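You operate a simulated robot arm through the tools that you are given. There is no shell and no other tool.

You run a simulated two-armed robot. Do the job below in one go: nothing can be reset, and whatever is moved stays where it is left.

Task
Press the blue finished cap's spout home, then check its height and put it back in its well.
Fine: use the lever press; leave its slide out and the gauge arm aside. Where these are worked on the way, their far stop is far enough and under half their travel is too little: gauge arm.

Only the result counts: the job must be done as asked and must still hold three seconds after the hand-in. Knocking over, shifting, dropping, spilling or breaking anything else fails it. A push-on lid holds only when it is set on centred and level and pressed home; a screw cap is set on level and turned clockwise until tight.

Robot
Two 7-joint arms with three-finger grippers on one trunk that stands fixed in place. Base frame: the origin is at the foot of the trunk, x ahead of it, y to its left, z up; the work surface is at about z = 860. Lengths are in mm, angles in degrees, forces in N, time in s.
The left shoulder is at [22, 154, 1051], the right one opposite. With the tool pointing down near the work surface each hand reaches from about 160 to 600 mm from the base axis, measured 20 degrees to its own side. Payload 2.69 kg a hand.
The TCP of each hand is the grasp point between the finger pads, 29 mm short of the fingertips. In the tool frame z runs along the fingers and y along their closing line. The gripper opens to 120 mm. The gripper's body begins 78 mm behind the TCP.
Orientation is told as [roll, pitch, yaw] about the base's x, y, z axes, in that order, counted from this pose: with the fingers straight down and closing along the base's y, the tool's x points along the base's -x, its y along +y and its z along -z.

Tools
- The arms move only by the tool apply_moves. It takes "left_deltas", "right_deltas" or both (then of equal length, played together; a hand with none holds still); each is a list of rows, each an object of numbers (a shift or turn left out is 0, a gripper value left out holds the last): "ax", "ay", "az": the turn, a rotation vector about the tool's x, y, z in units of 120 degrees (1.0 is 120 degrees); "x", "y", "z": the shift along the tool's x, y, z in units of 250 mm (1.0 is 250 mm); "claw": the closure in counts, from 0 (fully open) to 255 (shut). In form: [{"ax": .., "ay": .., "az": .., "x": .., "y": .., "z": .., "claw": ..}, ...]. A call has 1 to 20 rows; each row is the pose to reach, as a shift and turn from the pose commanded when the call began, along the tool's axes at that moment. A call with a number of a shift or a turn outside -1 to 1 is refused whole. A row lasts 0.2 s, in which the tool goes at most 50 mm and 8.6 degrees; a call with a longer step from one row to the next is refused whole, and so is a gripper value outside its range. A pose out of reach is approached as far as the arm can. The call stops where the force on the tool passes 50 N (or 10 N more than at its start, if that is more) or the arm is blocked; 0.2 s more then pass. The fingers move at their own pace and stop on an object; they squeeze with about 34 N. The grip force told is the motor's: it shows also when the fingers shut on nothing. Time passes only in rows, and 0.2 s behind the last, so rows that repeat a pose let the fingers close. The reply holds the time, the measured pose of the TCP, the force on the tool along the base axes, the opening and the grip force, in the units named above and with some noise, with the torque about the TCP (base axes, N m) and any sound that the robot's microphone picked up.
- Cameras (640 x 400 px; columns grow to the right, rows downward): "scene" is now at [118.6, -39.7, 1240.5]; the picture's right is [-0.43, -0.90, 0.00], its down [-0.15, 0.07, -0.99] and it looks along [0.89, -0.42, -0.17] (base axes); focal length 214 px, centre (320, 200). "left" rides on the left gripper at [63, 0, -104] in its tool frame; the picture's right is [-0.01, 1.00, 0.00], its down [-0.83, 0.00, -0.56] and it looks along [-0.56, 0.00, 0.83] (tool axes); focal length 275 px, centre (320, 200). "right" rides on the right gripper at [63, 0, -104] in its tool frame; the picture's right is [0.00, 1.00, 0.00], its down [-0.83, 0.00, -0.56] and it looks along [-0.56, 0.00, 0.83] (tool axes); focal length 275 px, centre (320, 200). There is no depth. A picture from a camera that has moved, and an enlarged one, comes with that camera's place and axes in the base frame and with its lens.
- camera(camera): a new picture of that camera. No time passes.
- move_column(by): slides the trunk up (or, below 0, down) by that many mm; the arms and the scene camera ride with it, the base frame stays. It gives what a move gives, with no picture.
- turn_head(pan, tilt): turns the head with the scene camera to pan (to the left, within 80 degrees either way) and tilt (down, from -29 to 69), counted from straight ahead of the robot. It gives what a move gives.
- inspect(camera, box): a new picture of the part [left, top, right, bottom] of that camera's present view, enlarged. No time passes.
- close_job(): hands the job in; it is judged then, once.

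Nothing tells you positions but the pictures and the camera data. Unless the task says otherwise, let go and move clear before handing in.

The tools are called after "Call:" as name(argument=value, ...) on one line, values as JSON. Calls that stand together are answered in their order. apply_moves: Moves the arms, as the interface text tells. Its arguments: {"type":"object","properties":{"left_deltas":{"type":"array"},"right_deltas":{"type":"array"}},"required":[]} The other tools are called the same way: move_column (by) slides the trunk up or down; turn_head (pan, tilt) turns the head that bears the scene camera; camera (camera) takes a picture; inspect (camera, box) takes an enlarged picture of a part of a camera's view; close_job () hands the job in.

At the start:

```text
t: 0.0
left_tool_pos: [277.7, -45.8, 1215.0]
left_ee_rot: [0.0, -0.1, 0.0]
left_ft_force: [-0.1, -0.1, -0.4]
left_ft_torque: [-0.01, -0.01, 0.0]
left_finger_gap: 120.0
left_finger_force: 0.1
right_tool_pos: [323.7, -360.8, 1214.5]
right_ee_rot: [-0.2, -0.1, 0.1]
right_ft_force: [0.1, -0.2, 0.4]
right_ft_torque: [-0.02, -0.01, 0.01]
right_finger_gap: 119.9
right_finger_force: 0.1
trunk travel left (down, up): [-413.0, 25.0]
head pan, tilt: [-25.5, 9.8]
```

scene: 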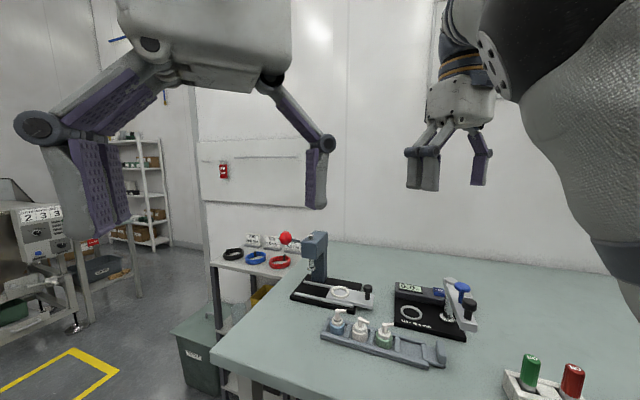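
right: 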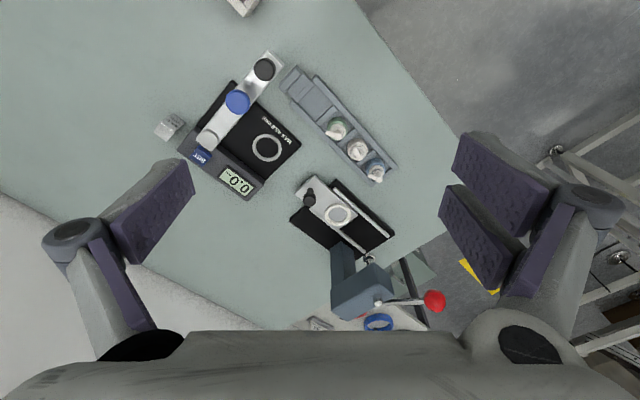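
left: 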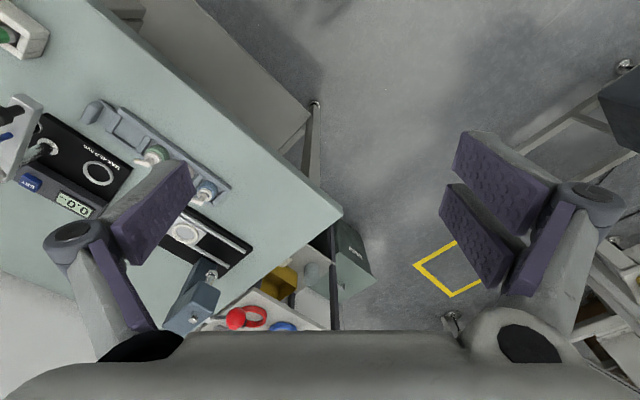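

I see a bench with a lever press (red knob), a height gauge with a swing arm, and a rack with three pump caps. I'll look closer before moving.

Call:
inspect(camera="right", box=[270, 50, 430, 200])

Call:
inspect(camera="right", box=[270, 160, 460, 340])

Call:
inspect(camera="right", box=[140, 40, 310, 210])

Call:
inspect(camera="scene", box=[210, 220, 490, 380])

```text
2.67 times, centred on (350, 125) of right
camera zoom: at [262.3, -361.8, 1319.0], right [-0.01, 1.0, 0.0], down [0.83, 0.01, 0.56], along [0.56, 0.0, -0.83], focal length 734 px, centre (240, 400)
```

zoom: 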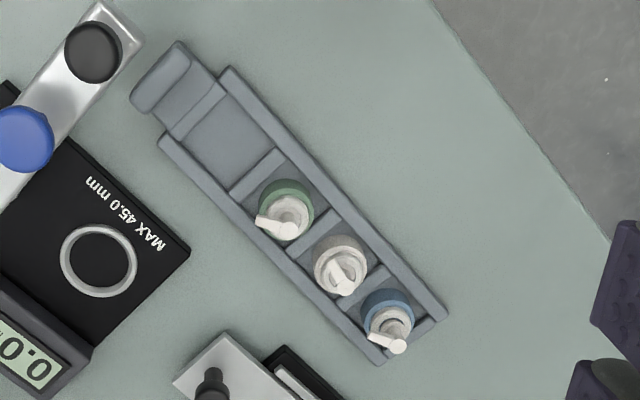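

```text
2.22 times, centred on (365, 250) of right
camera zoom: at [262.3, -361.8, 1319.0], right [-0.01, 1.0, 0.0], down [0.83, 0.01, 0.56], along [0.56, 0.0, -0.83], focal length 612 px, centre (220, 89)
```

zoom: 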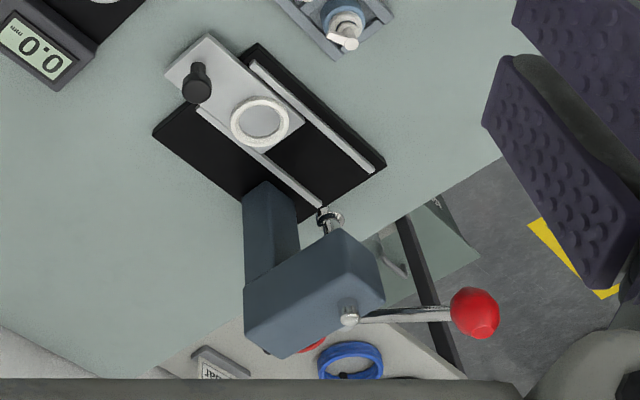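

```text
2.35 times, centred on (225, 125) of right
camera zoom: at [262.3, -361.8, 1319.0], right [-0.01, 1.0, 0.0], down [0.83, 0.01, 0.56], along [0.56, 0.0, -0.83], focal length 648 px, centre (544, 376)
```

zoom: 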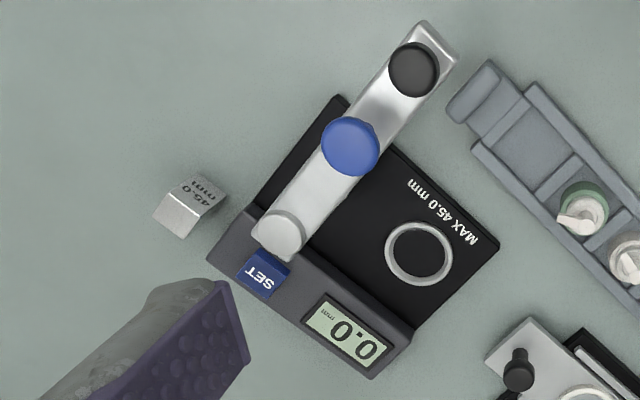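

```text
2.29 times, centred on (350, 300) of scene
camera zoom: at [118.6, -39.7, 1240.5], right [-0.43, -0.9, 0.0], down [-0.15, 0.07, -0.99], along [0.89, -0.42, -0.17], focal length 490 px, centre (251, -29)
```

zoom: 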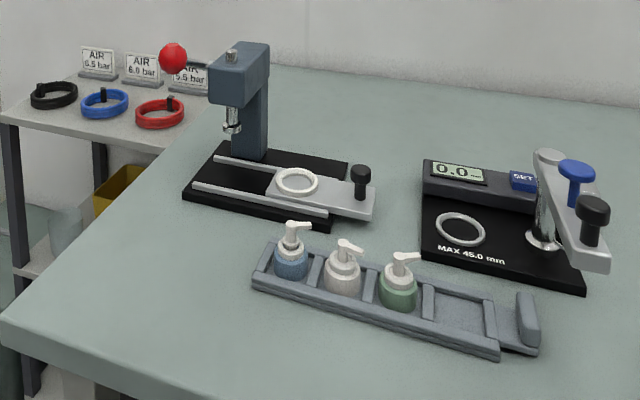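

The blue cap sits in the end well of the rack, nearest the press. I'll tilt the head for a better look.

Call:
turn_head(pan=-25, tilt=28)

Call:
camera(camera="scene")

Call:
inspect(camera="scene", box=[270, 140, 390, 240])

Call:
inspect(camera="scene", box=[380, 180, 500, 280])

Call:
inspect(camera="scene", box=[310, 210, 460, 310])

```text
t: 0.8
left_tool_pos: [276.2, -45.6, 1215.0]
left_ee_rot: [0.0, -0.2, 0.0]
left_ft_force: [-0.6, -0.1, 0.0]
left_ft_torque: [-0.02, -0.01, -0.03]
left_finger_gap: 120.1
left_finger_force: 0.0
right_tool_pos: [324.2, -361.2, 1214.6]
right_ee_rot: [-0.2, -0.1, 0.1]
right_ft_force: [-0.4, 0.1, -0.5]
right_ft_torque: [0.01, -0.04, -0.04]
right_finger_gap: 120.3
right_finger_force: 0.1
trunk travel left (down, up): [-413.0, 25.0]
head pan, tilt: [-25.0, 28.0]
```

```text
taken
camera scene: at [117.3, -38.2, 1211.0], right [-0.42, -0.91, 0.0], down [-0.42, 0.2, -0.88], along [0.8, -0.37, -0.47], focal length 214 px, centre (320, 200)
```

scene: 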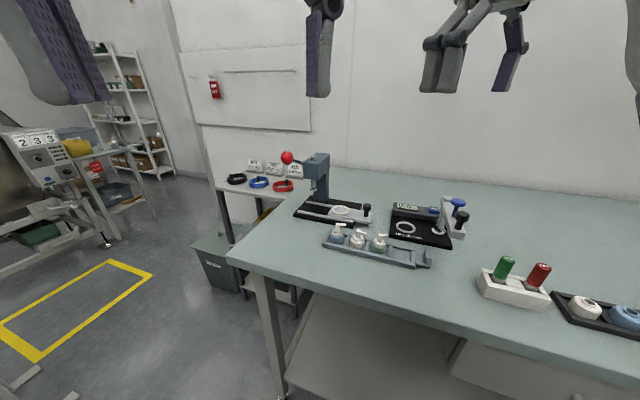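

```text
4.00 times, centred on (330, 190) of scene
camera zoom: at [117.3, -38.2, 1211.0], right [-0.42, -0.91, 0.0], down [-0.42, 0.2, -0.88], along [0.8, -0.37, -0.47], focal length 858 px, centre (280, 240)
```

zoom: 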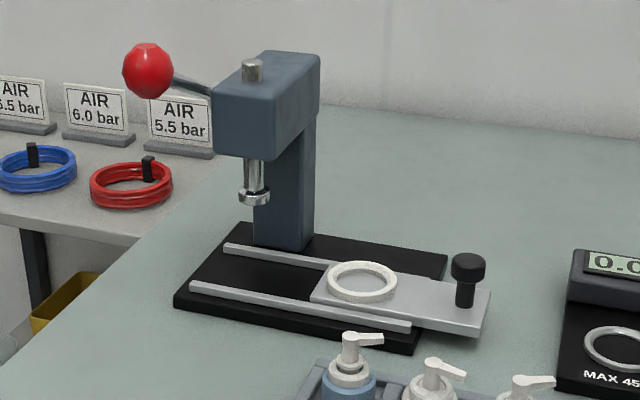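

```text
4.00 times, centred on (440, 230) of scene
camera zoom: at [117.3, -38.2, 1211.0], right [-0.42, -0.91, 0.0], down [-0.42, 0.2, -0.88], along [0.8, -0.37, -0.47], focal length 858 px, centre (-160, 80)
```

zoom: 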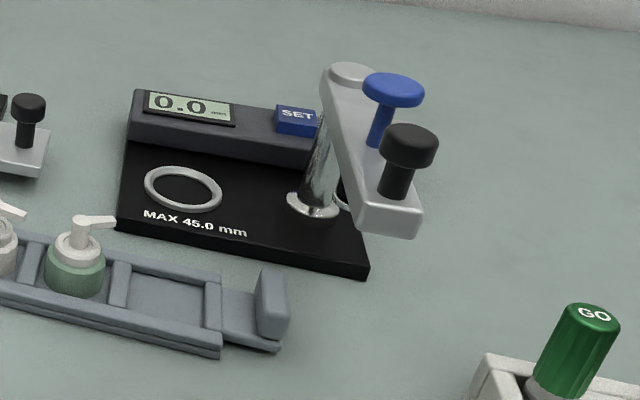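

```text
4.00 times, centred on (385, 260) of scene
camera zoom: at [117.3, -38.2, 1211.0], right [-0.42, -0.91, 0.0], down [-0.42, 0.2, -0.88], along [0.8, -0.37, -0.47], focal length 858 px, centre (60, -40)
```

zoom: 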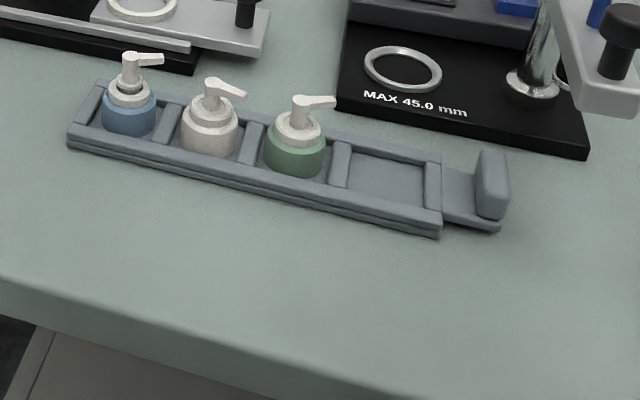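

There's another tray on the right with caps. I'll look there too before acting.

Call:
turn_head(pan=-50, tilt=40)

Call:
camera(camera="scene")

Call:
inspect(camera="scene", box=[320, 120, 520, 260])

Call:
inspect(camera="scene", box=[180, 80, 340, 200])

```text
t: 1.7
left_tool_pos: [277.2, -48.0, 1213.8]
left_ee_rot: [-0.2, -0.3, 0.3]
left_ft_force: [37.1, -59.0, -11.2]
left_ft_torque: [6.76, 3.35, 4.63]
left_finger_gap: 119.7
left_finger_force: 0.1
right_tool_pos: [324.9, -362.4, 1214.8]
right_ee_rot: [-0.1, -0.1, 0.2]
right_ft_force: [1.7, -1.1, -0.4]
right_ft_torque: [-0.01, 0.02, 0.01]
right_finger_gap: 119.9
right_finger_force: 0.1
trunk travel left (down, up): [-413.0, 25.0]
head pan, tilt: [-50.0, 40.0]
```

```text
taken
camera scene: at [110.1, -50.9, 1209.7], right [-0.56, -0.83, 0.0], down [-0.4, 0.27, -0.88], along [0.73, -0.49, -0.48], focal length 214 px, centre (320, 200)
```

scene: 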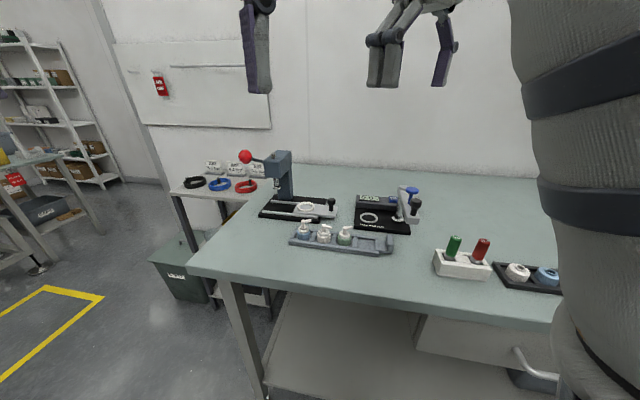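

```text
2.86 times, centred on (420, 190) of scene
camera zoom: at [110.1, -50.9, 1209.7], right [-0.56, -0.83, 0.0], down [-0.4, 0.27, -0.88], along [0.73, -0.49, -0.48], focal length 613 px, centre (34, 229)
```

zoom: 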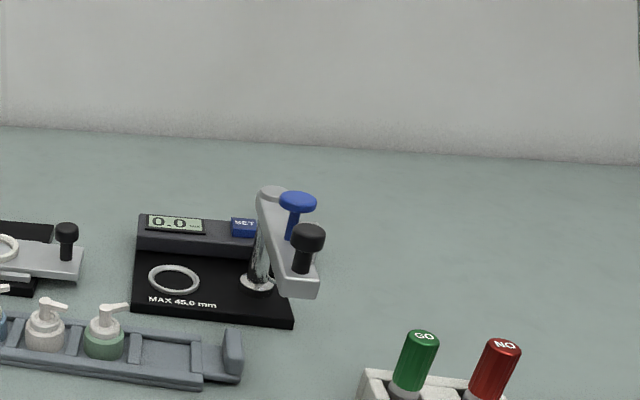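

```text
3.33 times, centred on (260, 140) of scene
camera zoom: at [110.1, -50.9, 1209.7], right [-0.56, -0.83, 0.0], down [-0.4, 0.27, -0.88], along [0.73, -0.49, -0.48], focal length 715 px, centre (520, 400)
```

zoom: 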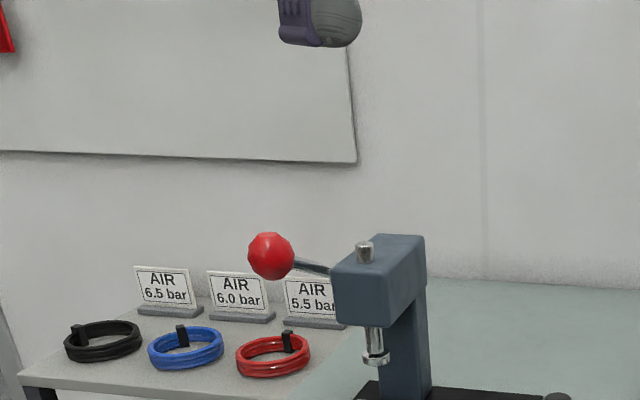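

The head pressed on the left arm. I'll turn it back and then take the left arm clear.

Call:
turn_head(pan=-25, tilt=25)

```text
t: 2.6
left_tool_pos: [276.5, -45.5, 1215.5]
left_ee_rot: [-0.1, -0.1, -0.1]
left_ft_force: [0.4, -0.2, -0.8]
left_ft_torque: [0.0, 0.01, 0.01]
left_finger_gap: 119.9
left_finger_force: 0.1
right_tool_pos: [325.0, -362.1, 1214.8]
right_ee_rot: [-0.1, -0.2, 0.1]
right_ft_force: [-0.1, -0.2, 0.1]
right_ft_torque: [-0.02, 0.01, 0.03]
right_finger_gap: 120.0
right_finger_force: 0.1
trunk travel left (down, up): [-413.0, 25.0]
head pan, tilt: [-25.0, 25.0]
```

Call:
apply_moves(left_deltas=[{"y": 0.15}, {"y": 0.3}, {"y": 0.45}, {"y": 0.6}, {"y": 0.75}, {"y": 0.9}, {"y": 1.0}])

Call:
camera(camera="scene")

```text
t: 4.2
left_tool_pos: [285.9, 193.8, 1188.6]
left_ee_rot: [0.0, -0.1, 0.0]
left_ft_force: [0.1, 0.6, 0.1]
left_ft_torque: [0.04, 0.03, 0.03]
left_finger_gap: 120.0
left_finger_force: 0.1
left hand out of reach, approached as far as the arm can: row 5, 6, 7
right_tool_pos: [323.9, -362.0, 1215.6]
right_ee_rot: [0.0, -0.1, 0.1]
right_ft_force: [-0.6, 0.0, 0.4]
right_ft_torque: [-0.01, 0.03, 0.0]
right_finger_gap: 120.1
right_finger_force: 0.2
trunk travel left (down, up): [-413.0, 25.0]
head pan, tilt: [-25.0, 25.0]
```

```text
taken
camera scene: at [118.3, -38.3, 1215.7], right [-0.42, -0.91, 0.0], down [-0.38, 0.18, -0.91], along [0.82, -0.38, -0.42], focal length 214 px, centre (320, 200)
```

scene: 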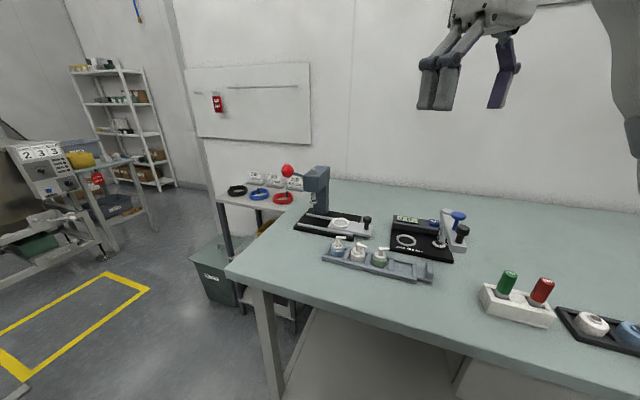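

Call:
turn_head(pan=-25, tilt=40)

Call:
camera(camera="scene")

Call:
inspect(camera="scene", box=[270, 110, 430, 210])

Call:
inspect(camera="scene", box=[380, 130, 500, 230])

```text
t: 5.0
left_tool_pos: [286.0, 192.5, 1189.0]
left_ee_rot: [-0.1, -0.2, 0.0]
left_ft_force: [-0.9, 0.5, -0.7]
left_ft_torque: [0.03, 0.02, -0.01]
left_finger_gap: 119.7
left_finger_force: 0.1
right_tool_pos: [325.1, -361.3, 1213.9]
right_ee_rot: [0.0, 0.1, 0.0]
right_ft_force: [-0.1, -0.3, 0.5]
right_ft_torque: [-0.05, -0.01, 0.0]
right_finger_gap: 120.2
right_finger_force: 0.1
trunk travel left (down, up): [-413.0, 25.0]
head pan, tilt: [-25.0, 40.0]
```

```text
taken
camera scene: at [112.7, -35.9, 1194.5], right [-0.42, -0.91, 0.0], down [-0.57, 0.26, -0.78], along [0.71, -0.33, -0.62], focal length 214 px, centre (320, 200)
```

scene: 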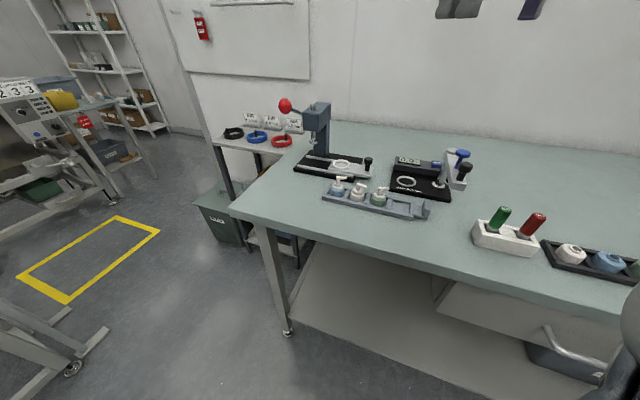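

```text
4.00 times, centred on (350, 160) of scene
camera zoom: at [112.7, -35.9, 1194.5], right [-0.42, -0.91, 0.0], down [-0.57, 0.26, -0.78], along [0.71, -0.33, -0.62], focal length 858 px, centre (200, 360)
```

zoom: 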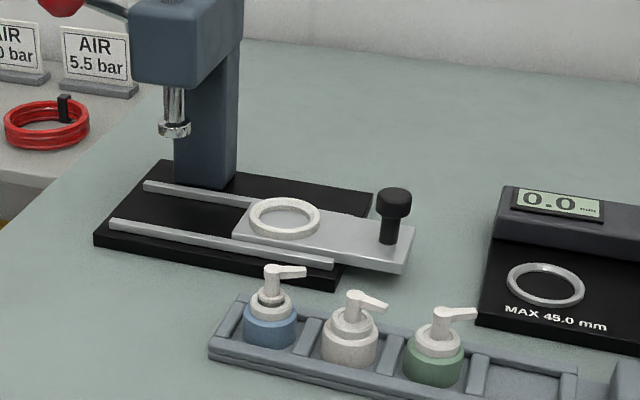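

```text
4.00 times, centred on (440, 180) of scene
camera zoom: at [112.7, -35.9, 1194.5], right [-0.42, -0.91, 0.0], down [-0.57, 0.26, -0.78], along [0.71, -0.33, -0.62], focal length 858 px, centre (-160, 280)
```

zoom: 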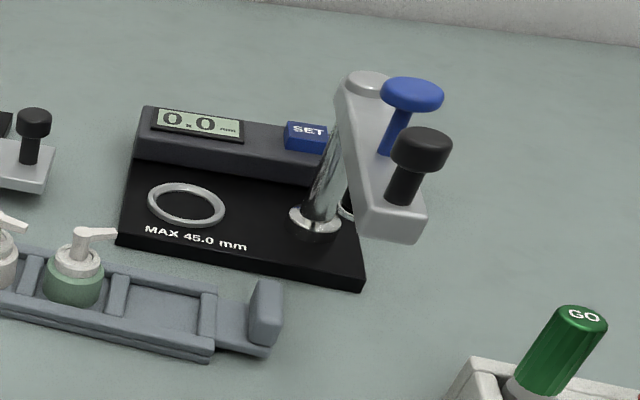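

Everything on the bench is turned about 45° and lies far out, roughly at x≈480–640 and y≈-180 to -420. I'll bring the right wrist camera closer over the rack to measure.

Call:
apply_moves(right_deltas=[{"x": -0.08, "y": 0.055, "z": 0.13}, {"x": -0.16, "y": 0.11, "z": 0.26}, {"x": -0.24, "y": 0.165, "z": 0.39}, {"x": -0.32, "y": 0.22, "z": 0.52}, {"x": -0.4, "y": 0.275, "z": 0.65}, {"x": -0.464, "y": 0.324, "z": 0.78}])

Call:
camera(camera="right")

Call:
camera(camera="scene")

```text
t: 6.4
left_tool_pos: [285.2, 192.7, 1189.4]
left_ee_rot: [0.0, -0.2, 0.0]
left_ft_force: [0.1, 0.5, -0.1]
left_ft_torque: [-0.01, 0.03, -0.03]
left_finger_gap: 119.9
left_finger_force: 0.0
right_tool_pos: [440.3, -279.6, 1019.4]
right_ee_rot: [-0.2, -0.2, 0.1]
right_ft_force: [-0.2, -0.2, -0.1]
right_ft_torque: [-0.01, -0.01, 0.01]
right_finger_gap: 119.9
right_finger_force: 0.0
trunk travel left (down, up): [-413.0, 25.0]
head pan, tilt: [-25.0, 40.0]
```

```text
taken
camera right: at [378.4, -280.7, 1123.6], right [-0.01, 1.0, 0.0], down [0.83, 0.01, 0.56], along [0.56, 0.0, -0.83], focal length 275 px, centre (320, 200)
```

right: 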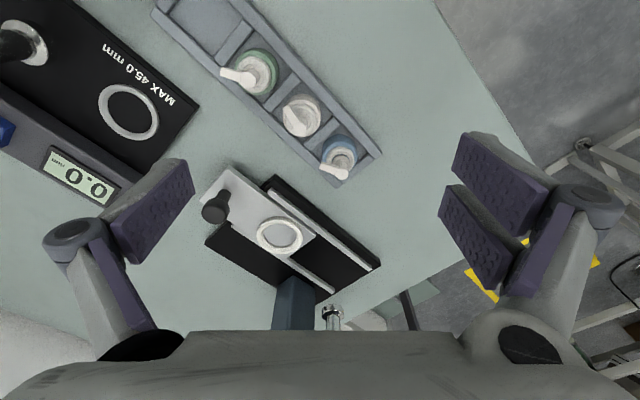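

```text
taken
camera scene: at [112.2, -35.8, 1192.5], right [-0.42, -0.91, 0.0], down [-0.58, 0.27, -0.77], along [0.69, -0.32, -0.64], focal length 214 px, centre (320, 200)
```

scene: 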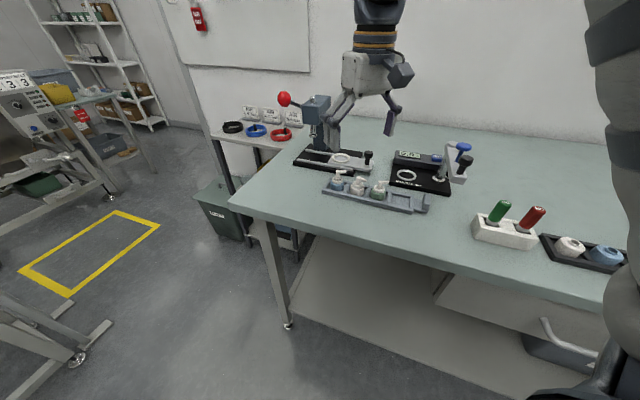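

Call:
inspect(camera="right", box=[150, 0, 390, 190])

Call:
inspect(camera="right", box=[190, 150, 390, 330])

Call:
inspect(camera="right", box=[300, 120, 390, 190])

```text
2.11 times, centred on (270, 95) of right
camera zoom: at [378.4, -280.7, 1123.6], right [-0.01, 1.0, 0.0], down [0.83, 0.01, 0.56], along [0.56, 0.0, -0.83], focal length 580 px, centre (425, 421)
```

zoom: 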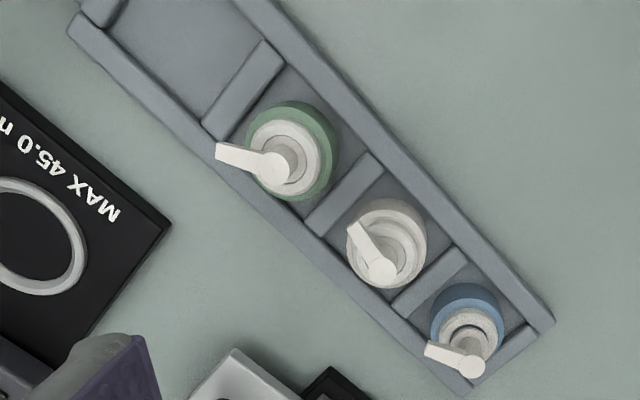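

```text
2.22 times, centred on (290, 240) of right
camera zoom: at [378.4, -280.7, 1123.6], right [-0.01, 1.0, 0.0], down [0.83, 0.01, 0.56], along [0.56, 0.0, -0.83], focal length 612 px, centre (387, 111)
```

zoom: 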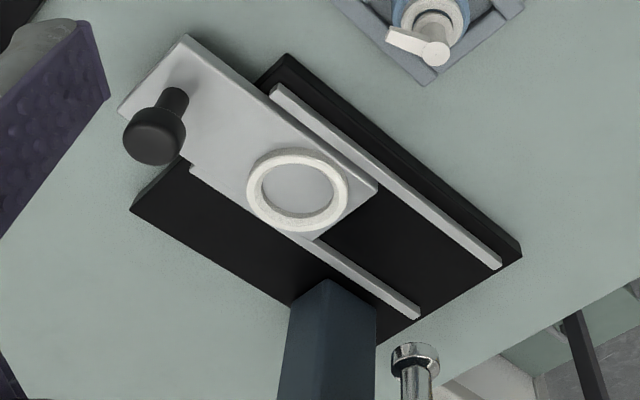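

```text
5.71 times, centred on (345, 155) of right
camera zoom: at [378.4, -280.7, 1123.6], right [-0.01, 1.0, 0.0], down [0.83, 0.01, 0.56], along [0.56, 0.0, -0.83], focal length 1573 px, centre (177, 457)
```

zoom: 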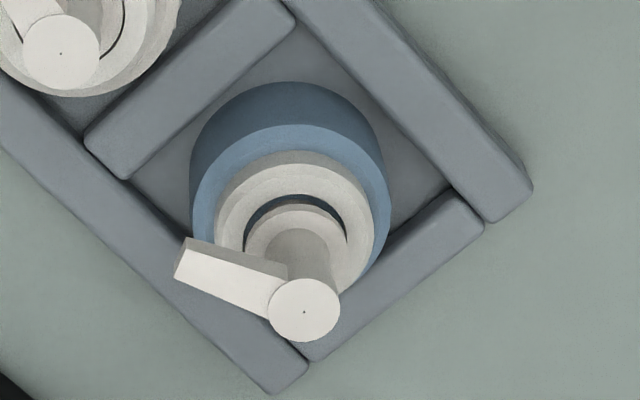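

Call:
inspect(camera="scene", box=[270, 85, 340, 130])

Call:
inspect(camera="scene", box=[290, 120, 380, 180])

Call:
inspect(camera="scene", box=[320, 160, 400, 215])

Call:
inspect(camera="scene", box=[385, 135, 480, 200])

```text
8.89 times, centred on (305, 108) of scene
camera zoom: at [112.2, -35.8, 1192.5], right [-0.42, -0.91, 0.0], down [-0.58, 0.27, -0.77], along [0.69, -0.32, -0.64], focal length 1906 px, centre (453, 1022)
```

zoom: 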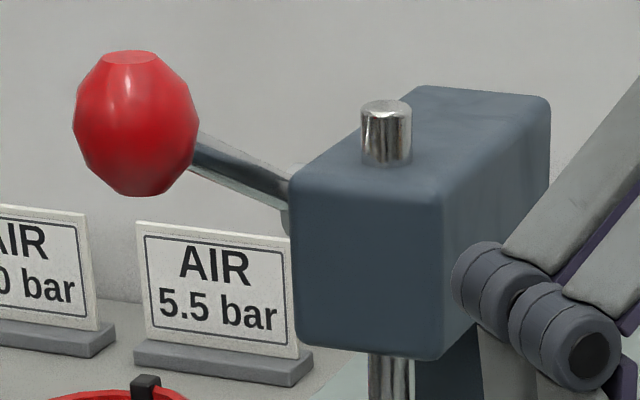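

```text
6.67 times, centred on (335, 150) of scene
camera zoom: at [112.2, -35.8, 1192.5], right [-0.42, -0.91, 0.0], down [-0.58, 0.27, -0.77], along [0.69, -0.32, -0.64], focal length 1430 px, centre (220, 533)
```

zoom: 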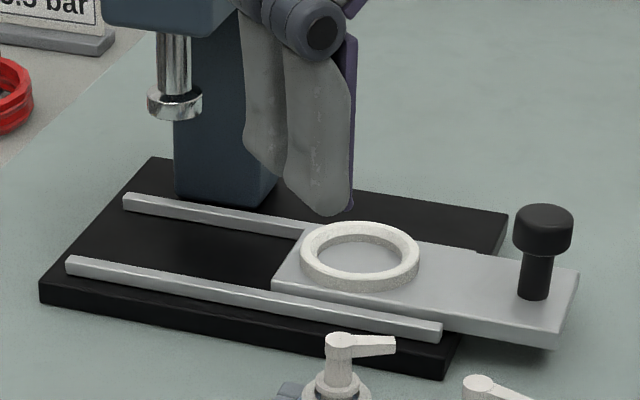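

```text
7.27 times, centred on (360, 188) of scene
camera zoom: at [112.2, -35.8, 1192.5], right [-0.42, -0.91, 0.0], down [-0.58, 0.27, -0.77], along [0.69, -0.32, -0.64], focal length 1560 px, centre (29, 291)
```

zoom: 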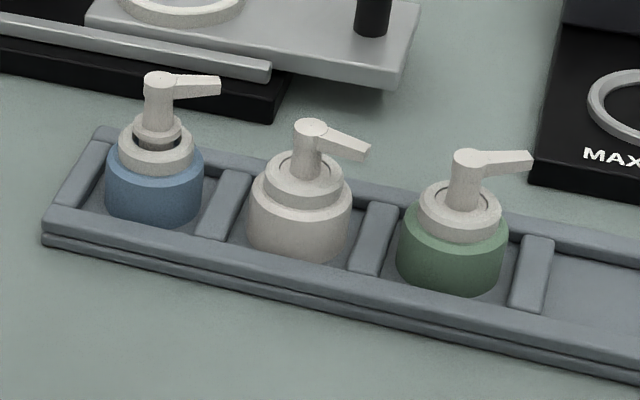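

```text
6.15 times, centred on (432, 168) of scene
camera zoom: at [112.2, -35.8, 1192.5], right [-0.42, -0.91, 0.0], down [-0.58, 0.27, -0.77], along [0.69, -0.32, -0.64], focal length 1320 px, centre (-372, 400)
```

zoom: 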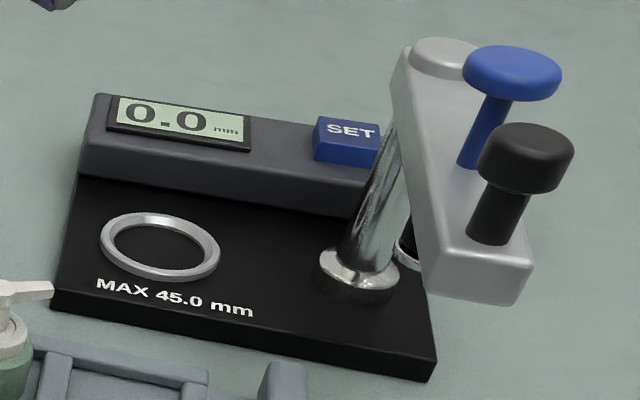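

The blue spout clearly stands proud, with its top at about z≈915 and the cap axis near (492,-262). The slide nest is at about (601,-329), which is too far for a straight-down tool. I'll yaw and tilt the right hand and test its reach.

Call:
apply_moves(right_deltas=[{"az": -0.0625}, {"az": -0.125}, {"az": -0.1875}, {"az": -0.25}])

Call:
apply_moves(right_deltas=[{"ay": -0.0625}, {"ay": -0.125}, {"ay": -0.1875}, {"ay": -0.25}])

Call:
camera(camera="right")

Call:
camera(camera="scene")

```text
t: 7.4
left_tool_pos: [285.8, 192.5, 1188.0]
left_ee_rot: [-0.1, -0.2, 0.0]
left_ft_force: [-0.5, 0.7, 0.2]
left_ft_torque: [0.02, -0.03, 0.02]
left_finger_gap: 119.9
left_finger_force: 0.0
right_tool_pos: [439.6, -280.9, 1019.3]
right_ee_rot: [-0.1, -0.2, 30.2]
right_ft_force: [-0.5, 0.0, 0.2]
right_ft_torque: [-0.01, 0.01, -0.01]
right_finger_gap: 119.9
right_finger_force: 0.1
trunk travel left (down, up): [-413.0, 25.0]
head pan, tilt: [-25.0, 40.0]
```

```text
t: 8.4
left_tool_pos: [286.8, 192.6, 1188.1]
left_ee_rot: [0.0, -0.1, 0.0]
left_ft_force: [0.9, 0.1, -0.3]
left_ft_torque: [0.0, -0.01, -0.02]
left_finger_gap: 119.9
left_finger_force: 0.1
right_tool_pos: [440.2, -282.1, 1020.2]
right_ee_rot: [0.1, -30.3, 29.9]
right_ft_force: [0.5, -0.1, 0.0]
right_ft_torque: [0.01, 0.0, 0.02]
right_finger_gap: 119.9
right_finger_force: 0.0
trunk travel left (down, up): [-413.0, 25.0]
head pan, tilt: [-25.0, 40.0]
```

```text
taken
camera right: at [348.5, -335.4, 1078.3], right [-0.5, 0.86, 0.0], down [0.38, 0.22, 0.9], along [0.78, 0.45, -0.44], focal length 275 px, centre (320, 200)
```

right: 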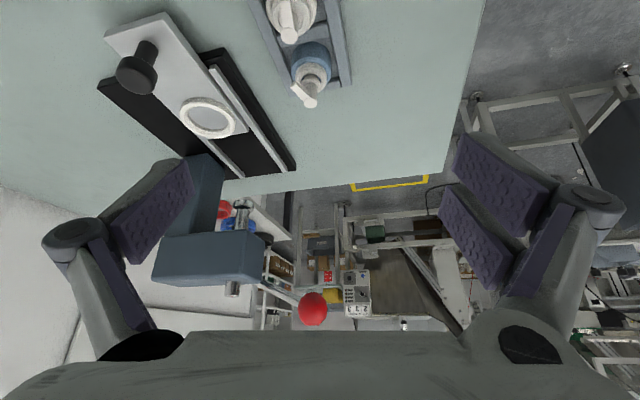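

```text
taken
camera scene: at [118.7, -14.5, 1193.4], right [-0.17, -0.99, 0.0], down [-0.63, 0.11, -0.77], along [0.76, -0.13, -0.63], focal length 214 px, centre (320, 200)
```

scene: 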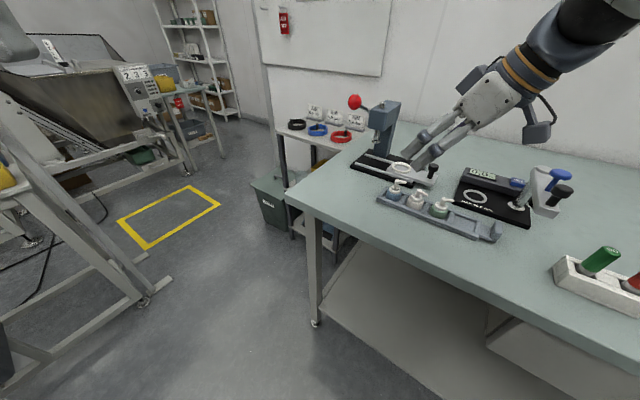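

The oblique wrist view confirms the positions: knob ≈(627,-183,1053), nest ≈(602,-328). I'll zoom in on the lever.

Call:
inspect(camera="right", box=[150, 190, 350, 330])

Call:
inspect(camera="right", box=[90, 0, 350, 190])

Call:
turn_head(pan=-5, tilt=35)

Call:
camera(camera="scene")

```text
2.86 times, centred on (250, 260) of right
camera zoom: at [348.5, -335.4, 1078.3], right [-0.5, 0.86, 0.0], down [0.38, 0.22, 0.9], along [0.78, 0.45, -0.44], focal length 786 px, centre (520, 29)
```

zoom: 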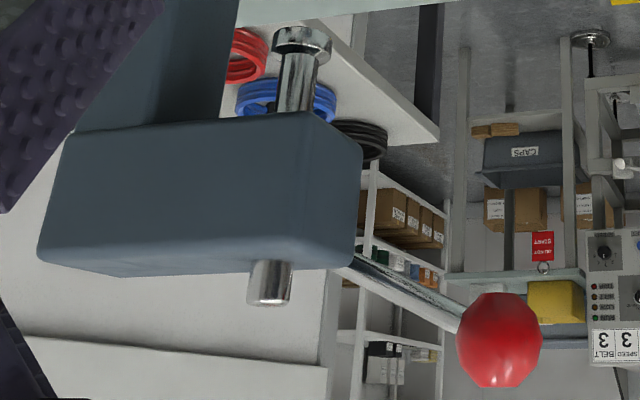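

```text
2.11 times, centred on (220, 95) of right
camera zoom: at [348.5, -335.4, 1078.3], right [-0.5, 0.86, 0.0], down [0.38, 0.22, 0.9], along [0.78, 0.45, -0.44], focal length 580 px, centre (530, 421)
```

zoom: 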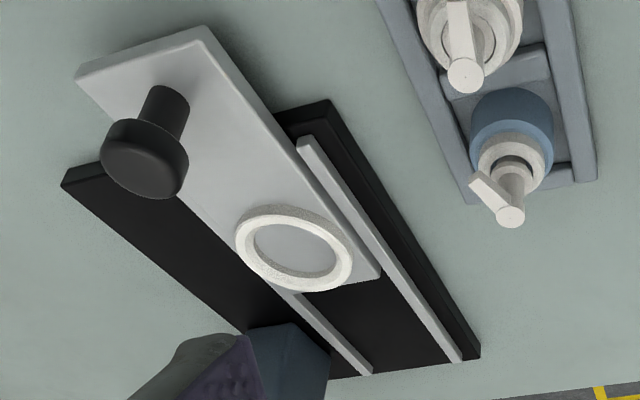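

```text
t: 9.2
left_tool_pos: [285.8, 193.1, 1189.7]
left_ee_rot: [0.0, -0.2, 0.0]
left_ft_force: [0.4, -0.2, -0.1]
left_ft_torque: [0.0, 0.02, -0.01]
left_finger_gap: 120.0
left_finger_force: 0.0
right_tool_pos: [441.2, -279.9, 1021.7]
right_ee_rot: [-0.1, -29.9, 30.2]
right_ft_force: [0.2, 0.1, -0.1]
right_ft_torque: [0.01, 0.0, 0.02]
right_finger_gap: 120.2
right_finger_force: 0.1
trunk travel left (down, up): [-413.0, 25.0]
head pan, tilt: [-5.0, 35.0]
```

```text
taken
camera scene: at [122.4, -7.4, 1200.0], right [-0.09, -1.0, 0.0], down [-0.57, 0.05, -0.82], along [0.82, -0.07, -0.57], focal length 214 px, centre (320, 200)
```

scene: 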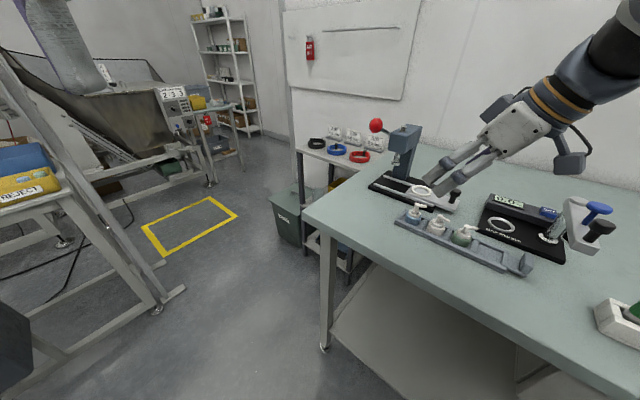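

Call:
apply_moves(right_deltas=[{"claw": 127}, {"x": -0.053, "y": -0.097, "z": 0.095, "claw": 127}, {"x": -0.106, "y": -0.195, "z": 0.19}, {"x": -0.158, "y": -0.292, "z": 0.286}, {"x": -0.211, "y": -0.39, "z": 0.381}, {"x": -0.264, "y": -0.487, "z": 0.476}])

Call:
camera(camera="right")

Call:
camera(camera="scene")

```text
t: 10.6
left_tool_pos: [286.5, 193.0, 1188.0]
left_ee_rot: [-0.1, -0.1, 0.0]
left_ft_force: [-0.9, -0.4, 0.5]
left_ft_torque: [0.02, 0.02, -0.01]
left_finger_gap: 120.1
left_finger_force: 0.1
right_tool_pos: [604.4, -329.8, 947.8]
right_ee_rot: [0.0, -30.0, 30.0]
right_ft_force: [-0.1, -0.3, 0.5]
right_ft_torque: [0.01, 0.02, 0.03]
right_finger_gap: 60.2
right_finger_force: 0.2
trunk travel left (down, up): [-413.0, 25.0]
head pan, tilt: [-5.0, 35.0]
```

```text
taken
camera right: at [513.1, -383.1, 1006.7], right [-0.5, 0.86, 0.0], down [0.38, 0.22, 0.9], along [0.78, 0.45, -0.44], focal length 275 px, centre (320, 200)
```

right: 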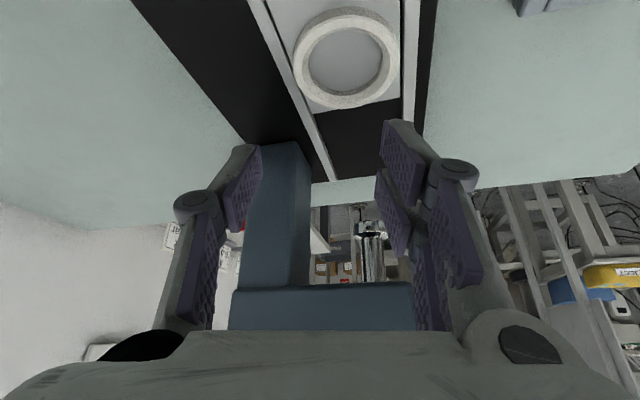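

```text
taken
camera scene: at [123.3, -7.9, 1199.8], right [-0.09, -1.0, 0.0], down [-0.57, 0.05, -0.82], along [0.82, -0.07, -0.57], focal length 214 px, centre (320, 200)
```

scene: 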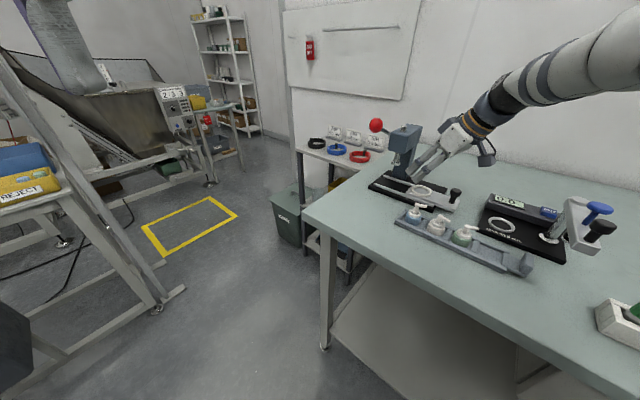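

The nest is reachable with this tilt. Next I'll hover over the blue cap at (482,-268,970) and check its alignment and the rack wall height.

Call:
apply_moves(right_deltas=[{"x": 0.054, "y": 0.112, "z": -0.054}, {"x": 0.108, "y": 0.224, "z": -0.108}, {"x": 0.162, "y": 0.337, "z": -0.163}, {"x": 0.2156, "y": 0.449, "z": -0.217}, {"x": 0.2156, "y": 0.449, "z": -0.217}])

Call:
camera(camera="right")

Call:
inspect(camera="right", box=[240, 40, 400, 140])

Call:
inspect(camera="scene", box=[390, 190, 490, 255])

```text
t: 11.8
left_tool_pos: [285.7, 191.1, 1188.7]
left_ee_rot: [-0.1, -0.2, 0.0]
left_ft_force: [0.0, 0.0, -0.1]
left_ft_torque: [0.06, -0.03, 0.0]
left_finger_gap: 120.0
left_finger_force: 0.0
right_tool_pos: [484.4, -269.9, 966.6]
right_ee_rot: [0.5, -29.1, 29.9]
right_ft_force: [0.7, -0.2, -0.3]
right_ft_torque: [0.01, 0.0, 0.01]
right_finger_gap: 59.9
right_finger_force: 0.0
right hand out of reach, approached as far as the arm can: row 4
trunk travel left (down, up): [-413.0, 25.0]
head pan, tilt: [-5.0, 35.0]
```

```text
taken
camera right: at [394.3, -323.5, 1026.5], right [-0.51, 0.86, 0.01], down [0.39, 0.23, 0.89], along [0.77, 0.45, -0.45], focal length 275 px, centre (320, 200)
```

right: 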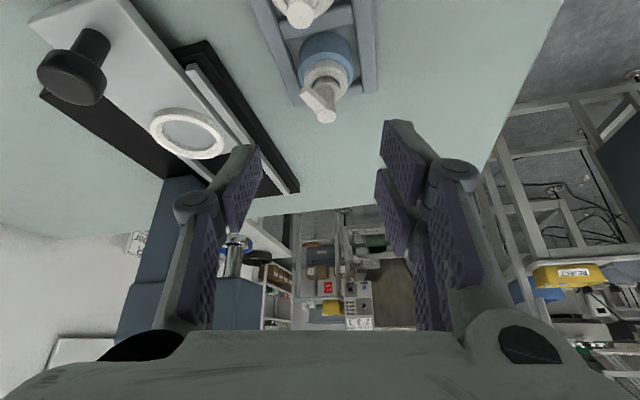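

```text
4.00 times, centred on (320, 90) of right
camera zoom: at [394.3, -323.5, 1026.5], right [-0.51, 0.86, 0.01], down [0.39, 0.23, 0.89], along [0.77, 0.45, -0.45], focal length 1101 px, centre (320, 640)
```

zoom: 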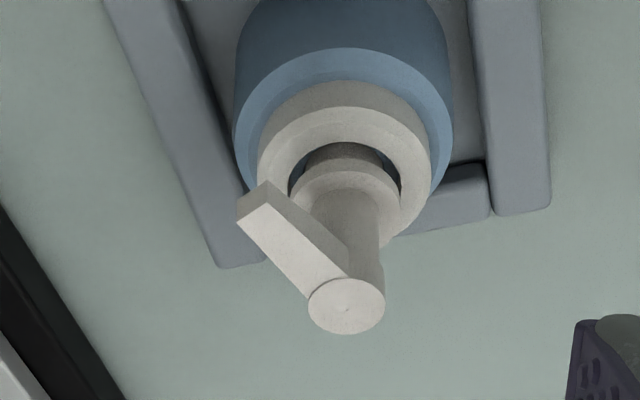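

```text
6.15 times, centred on (440, 222) of scene
camera zoom: at [122.4, -8.3, 1199.9], right [-0.09, -1.0, 0.0], down [-0.57, 0.05, -0.82], along [0.82, -0.07, -0.57], focal length 1320 px, centre (-418, 62)
```

zoom: 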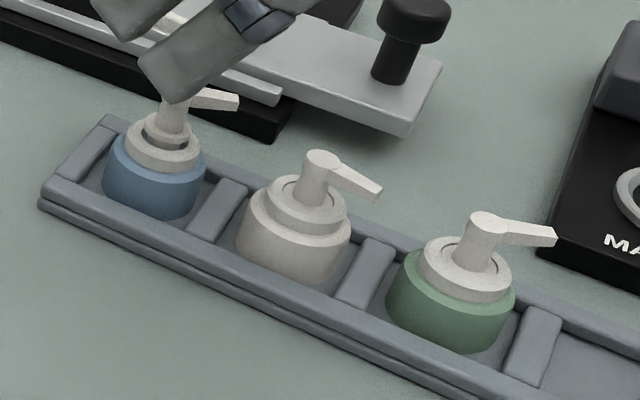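

Call:
inspect(camera="scene", box=[395, 170, 465, 215])

Call:
inspect(camera="right", box=[130, 90, 250, 170])

Call:
inspect(camera="scene", box=[400, 200, 450, 235])

```text
8.89 times, centred on (430, 192) of scene
camera zoom: at [122.4, -8.3, 1199.9], right [-0.09, -1.0, 0.0], down [-0.57, 0.05, -0.82], along [0.82, -0.07, -0.57], focal length 1906 px, centre (-658, 267)
```

zoom: 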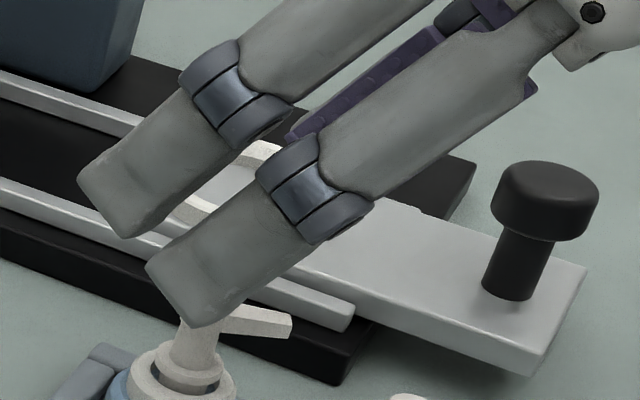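

```text
5.00 times, centred on (190, 130) of right
camera zoom: at [394.3, -323.5, 1026.5], right [-0.51, 0.86, 0.01], down [0.39, 0.23, 0.89], along [0.77, 0.45, -0.45], focal length 1376 px, centre (970, 550)
```

zoom: 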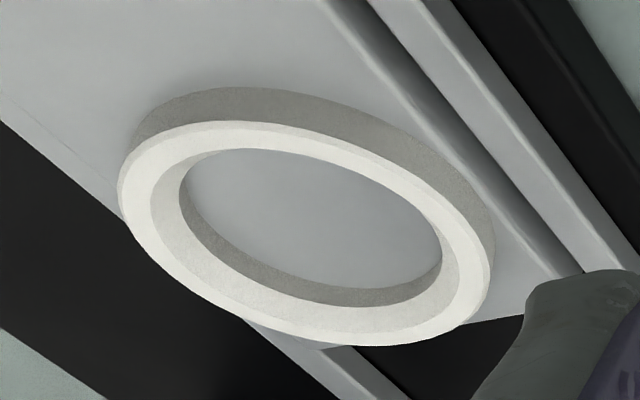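

```text
11.43 times, centred on (425, 218) of scene
camera zoom: at [122.4, -8.3, 1199.9], right [-0.09, -1.0, 0.0], down [-0.57, 0.05, -0.82], along [0.82, -0.07, -0.57], focal length 2451 px, centre (-880, 0)
```

zoom: 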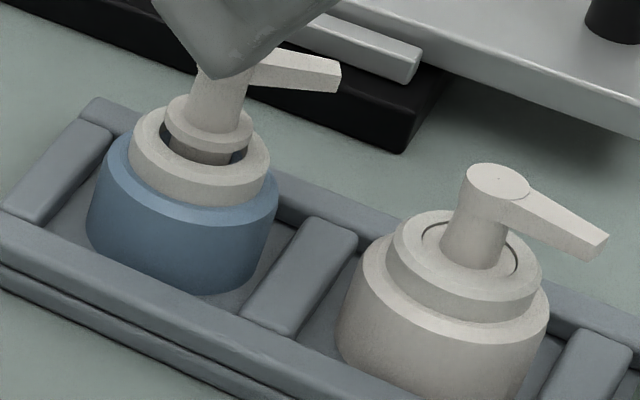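

The rack wall tops are at about z≈872, the cap body spans about 865–885, and the nest ring is about 7 mm high. I'll turn the hand to 45° yaw and 25° tilt so the fingers stay clear of the nozzle, and check that it's reachable.

Call:
apply_moves(right_deltas=[{"ay": 0.0417}, {"ay": 0.0417}])

Call:
apply_moves(right_deltas=[{"ax": -0.0264, "az": -0.0567}, {"ax": -0.0528, "az": -0.1133}, {"ax": -0.0528, "az": -0.1133}])

```text
t: 12.4
left_tool_pos: [286.2, 193.1, 1189.0]
left_ee_rot: [-0.1, -0.2, 0.0]
left_ft_force: [0.6, 0.5, -0.3]
left_ft_torque: [-0.03, 0.0, -0.04]
left_finger_gap: 120.1
left_finger_force: 0.0
right_tool_pos: [483.9, -266.5, 971.0]
right_ee_rot: [-0.1, -25.0, 30.1]
right_ft_force: [-0.8, -0.1, -0.2]
right_ft_torque: [0.01, 0.03, -0.06]
right_finger_gap: 60.2
right_finger_force: 0.1
trunk travel left (down, up): [-413.0, 25.0]
head pan, tilt: [-5.0, 35.0]
```

```text
t: 13.2
left_tool_pos: [286.1, 193.0, 1188.6]
left_ee_rot: [-0.1, -0.2, 0.0]
left_ft_force: [-0.2, 0.7, 0.2]
left_ft_torque: [0.03, 0.0, 0.03]
left_finger_gap: 120.2
left_finger_force: 0.0
right_tool_pos: [482.0, -265.4, 970.1]
right_ee_rot: [-0.1, -25.0, 45.2]
right_ft_force: [-0.7, 0.5, 0.8]
right_ft_torque: [0.03, -0.02, 0.03]
right_finger_gap: 60.3
right_finger_force: 0.1
trunk travel left (down, up): [-413.0, 25.0]
head pan, tilt: [-5.0, 35.0]
```

Call:
apply_moves(right_deltas=[{"x": -0.0076, "y": -0.102, "z": 0.0433}, {"x": -0.0152, "y": -0.204, "z": 0.0866}, {"x": -0.0228, "y": -0.306, "z": 0.13}, {"x": -0.0304, "y": -0.408, "z": 0.1732}, {"x": -0.038, "y": -0.51, "z": 0.2165}, {"x": -0.038, "y": -0.51, "z": 0.2165}])

Call:
camera(camera="right")

Call:
inspect(camera="scene", box=[360, 110, 480, 210])

```text
t: 14.6
left_tool_pos: [284.7, 193.7, 1188.9]
left_ee_rot: [-0.1, -0.2, 0.0]
left_ft_force: [0.0, 0.6, -0.2]
left_ft_torque: [-0.05, 0.01, 0.01]
left_finger_gap: 120.1
left_finger_force: 0.1
right_tool_pos: [595.6, -334.0, 926.4]
right_ee_rot: [-0.1, -25.0, 45.1]
right_ft_force: [-0.3, -0.1, 0.2]
right_ft_torque: [-0.02, -0.01, -0.01]
right_finger_gap: 60.4
right_finger_force: 0.1
trunk travel left (down, up): [-413.0, 25.0]
head pan, tilt: [-5.0, 35.0]
```

```text
taken
camera right: at [525.6, -406.3, 994.4], right [-0.71, 0.7, 0.0], down [0.36, 0.37, 0.86], along [0.6, 0.61, -0.52], focal length 275 px, centre (320, 200)
```

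right: 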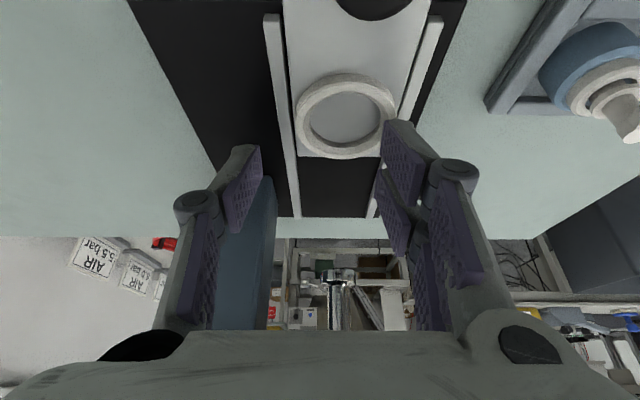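

```text
4.00 times, centred on (420, 160) of scene
camera zoom: at [122.0, -7.2, 1200.1], right [-0.09, -1.0, 0.0], down [-0.57, 0.05, -0.82], along [0.82, -0.07, -0.57], focal length 858 px, centre (-80, 360)
```

zoom: 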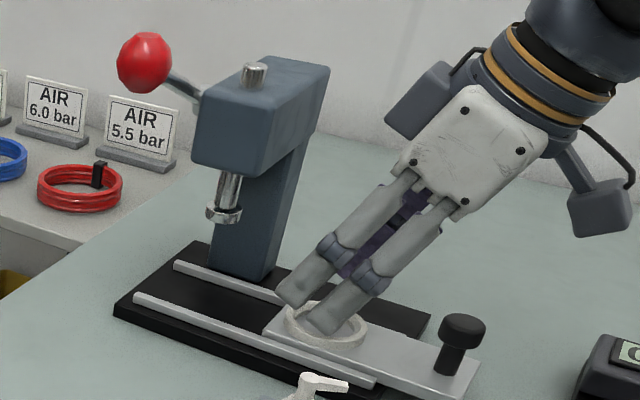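

Triangulating again puts the nest ring top at z≈885, centred near (587,-327). The pose is reachable with margin, so I'll go back above the blue cap and check centring.

Call:
apply_moves(right_deltas=[{"x": 0.009, "y": 0.1, "z": -0.04}, {"x": 0.018, "y": 0.2, "z": -0.08}, {"x": 0.027, "y": 0.3, "z": -0.12}, {"x": 0.036, "y": 0.4, "z": -0.16}, {"x": 0.046, "y": 0.497, "z": -0.198}, {"x": 0.046, "y": 0.497, "z": -0.198}])

Call:
camera(camera="right")

Call:
inspect(camera="right", box=[240, 40, 400, 140])

Call:
inspect(camera="scene", box=[370, 160, 470, 240])

```text
t: 16.0
left_tool_pos: [285.2, 192.6, 1188.6]
left_ee_rot: [-0.1, -0.3, 0.0]
left_ft_force: [0.5, -0.6, 0.1]
left_ft_torque: [-0.03, -0.02, 0.01]
left_finger_gap: 119.9
left_finger_force: 0.0
right_tool_pos: [486.1, -270.9, 965.5]
right_ee_rot: [-0.1, -25.0, 45.1]
right_ft_force: [-0.4, 0.3, 0.3]
right_ft_torque: [-0.03, 0.04, -0.01]
right_finger_gap: 60.1
right_finger_force: 0.1
trunk travel left (down, up): [-413.0, 25.0]
head pan, tilt: [-5.0, 35.0]
```

```text
taken
camera right: at [415.3, -342.7, 1033.4], right [-0.71, 0.7, 0.0], down [0.36, 0.37, 0.86], along [0.6, 0.61, -0.52], focal length 275 px, centre (320, 200)
```

right: 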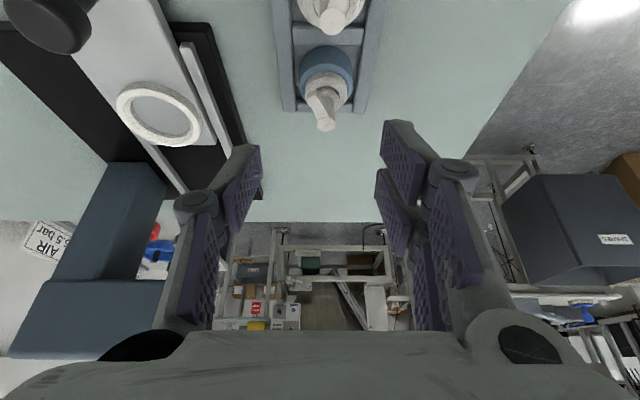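

```text
4.00 times, centred on (320, 90) of right
camera zoom: at [415.3, -342.7, 1033.4], right [-0.71, 0.7, 0.0], down [0.36, 0.37, 0.86], along [0.6, 0.61, -0.52], focal length 1101 px, centre (320, 640)
```

zoom: 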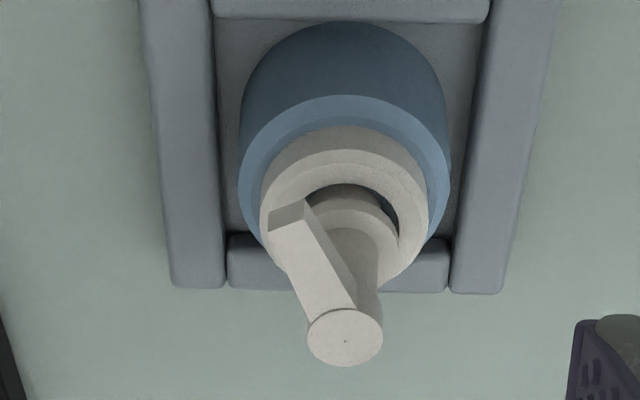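

```text
5.00 times, centred on (420, 200) of scene
camera zoom: at [122.7, -7.5, 1199.9], right [-0.09, -1.0, 0.0], down [-0.57, 0.05, -0.82], along [0.82, -0.07, -0.57], focal length 1072 px, centre (-180, 200)
```

zoom: 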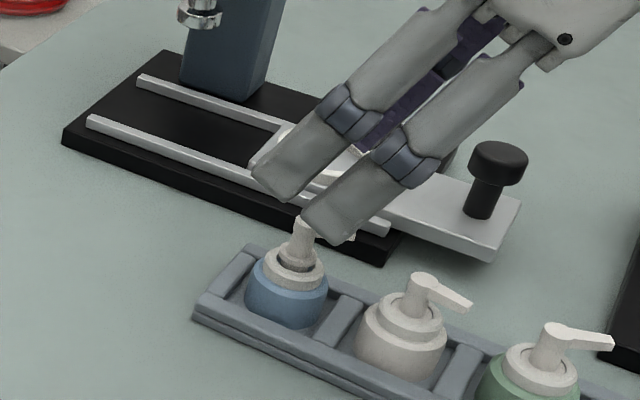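

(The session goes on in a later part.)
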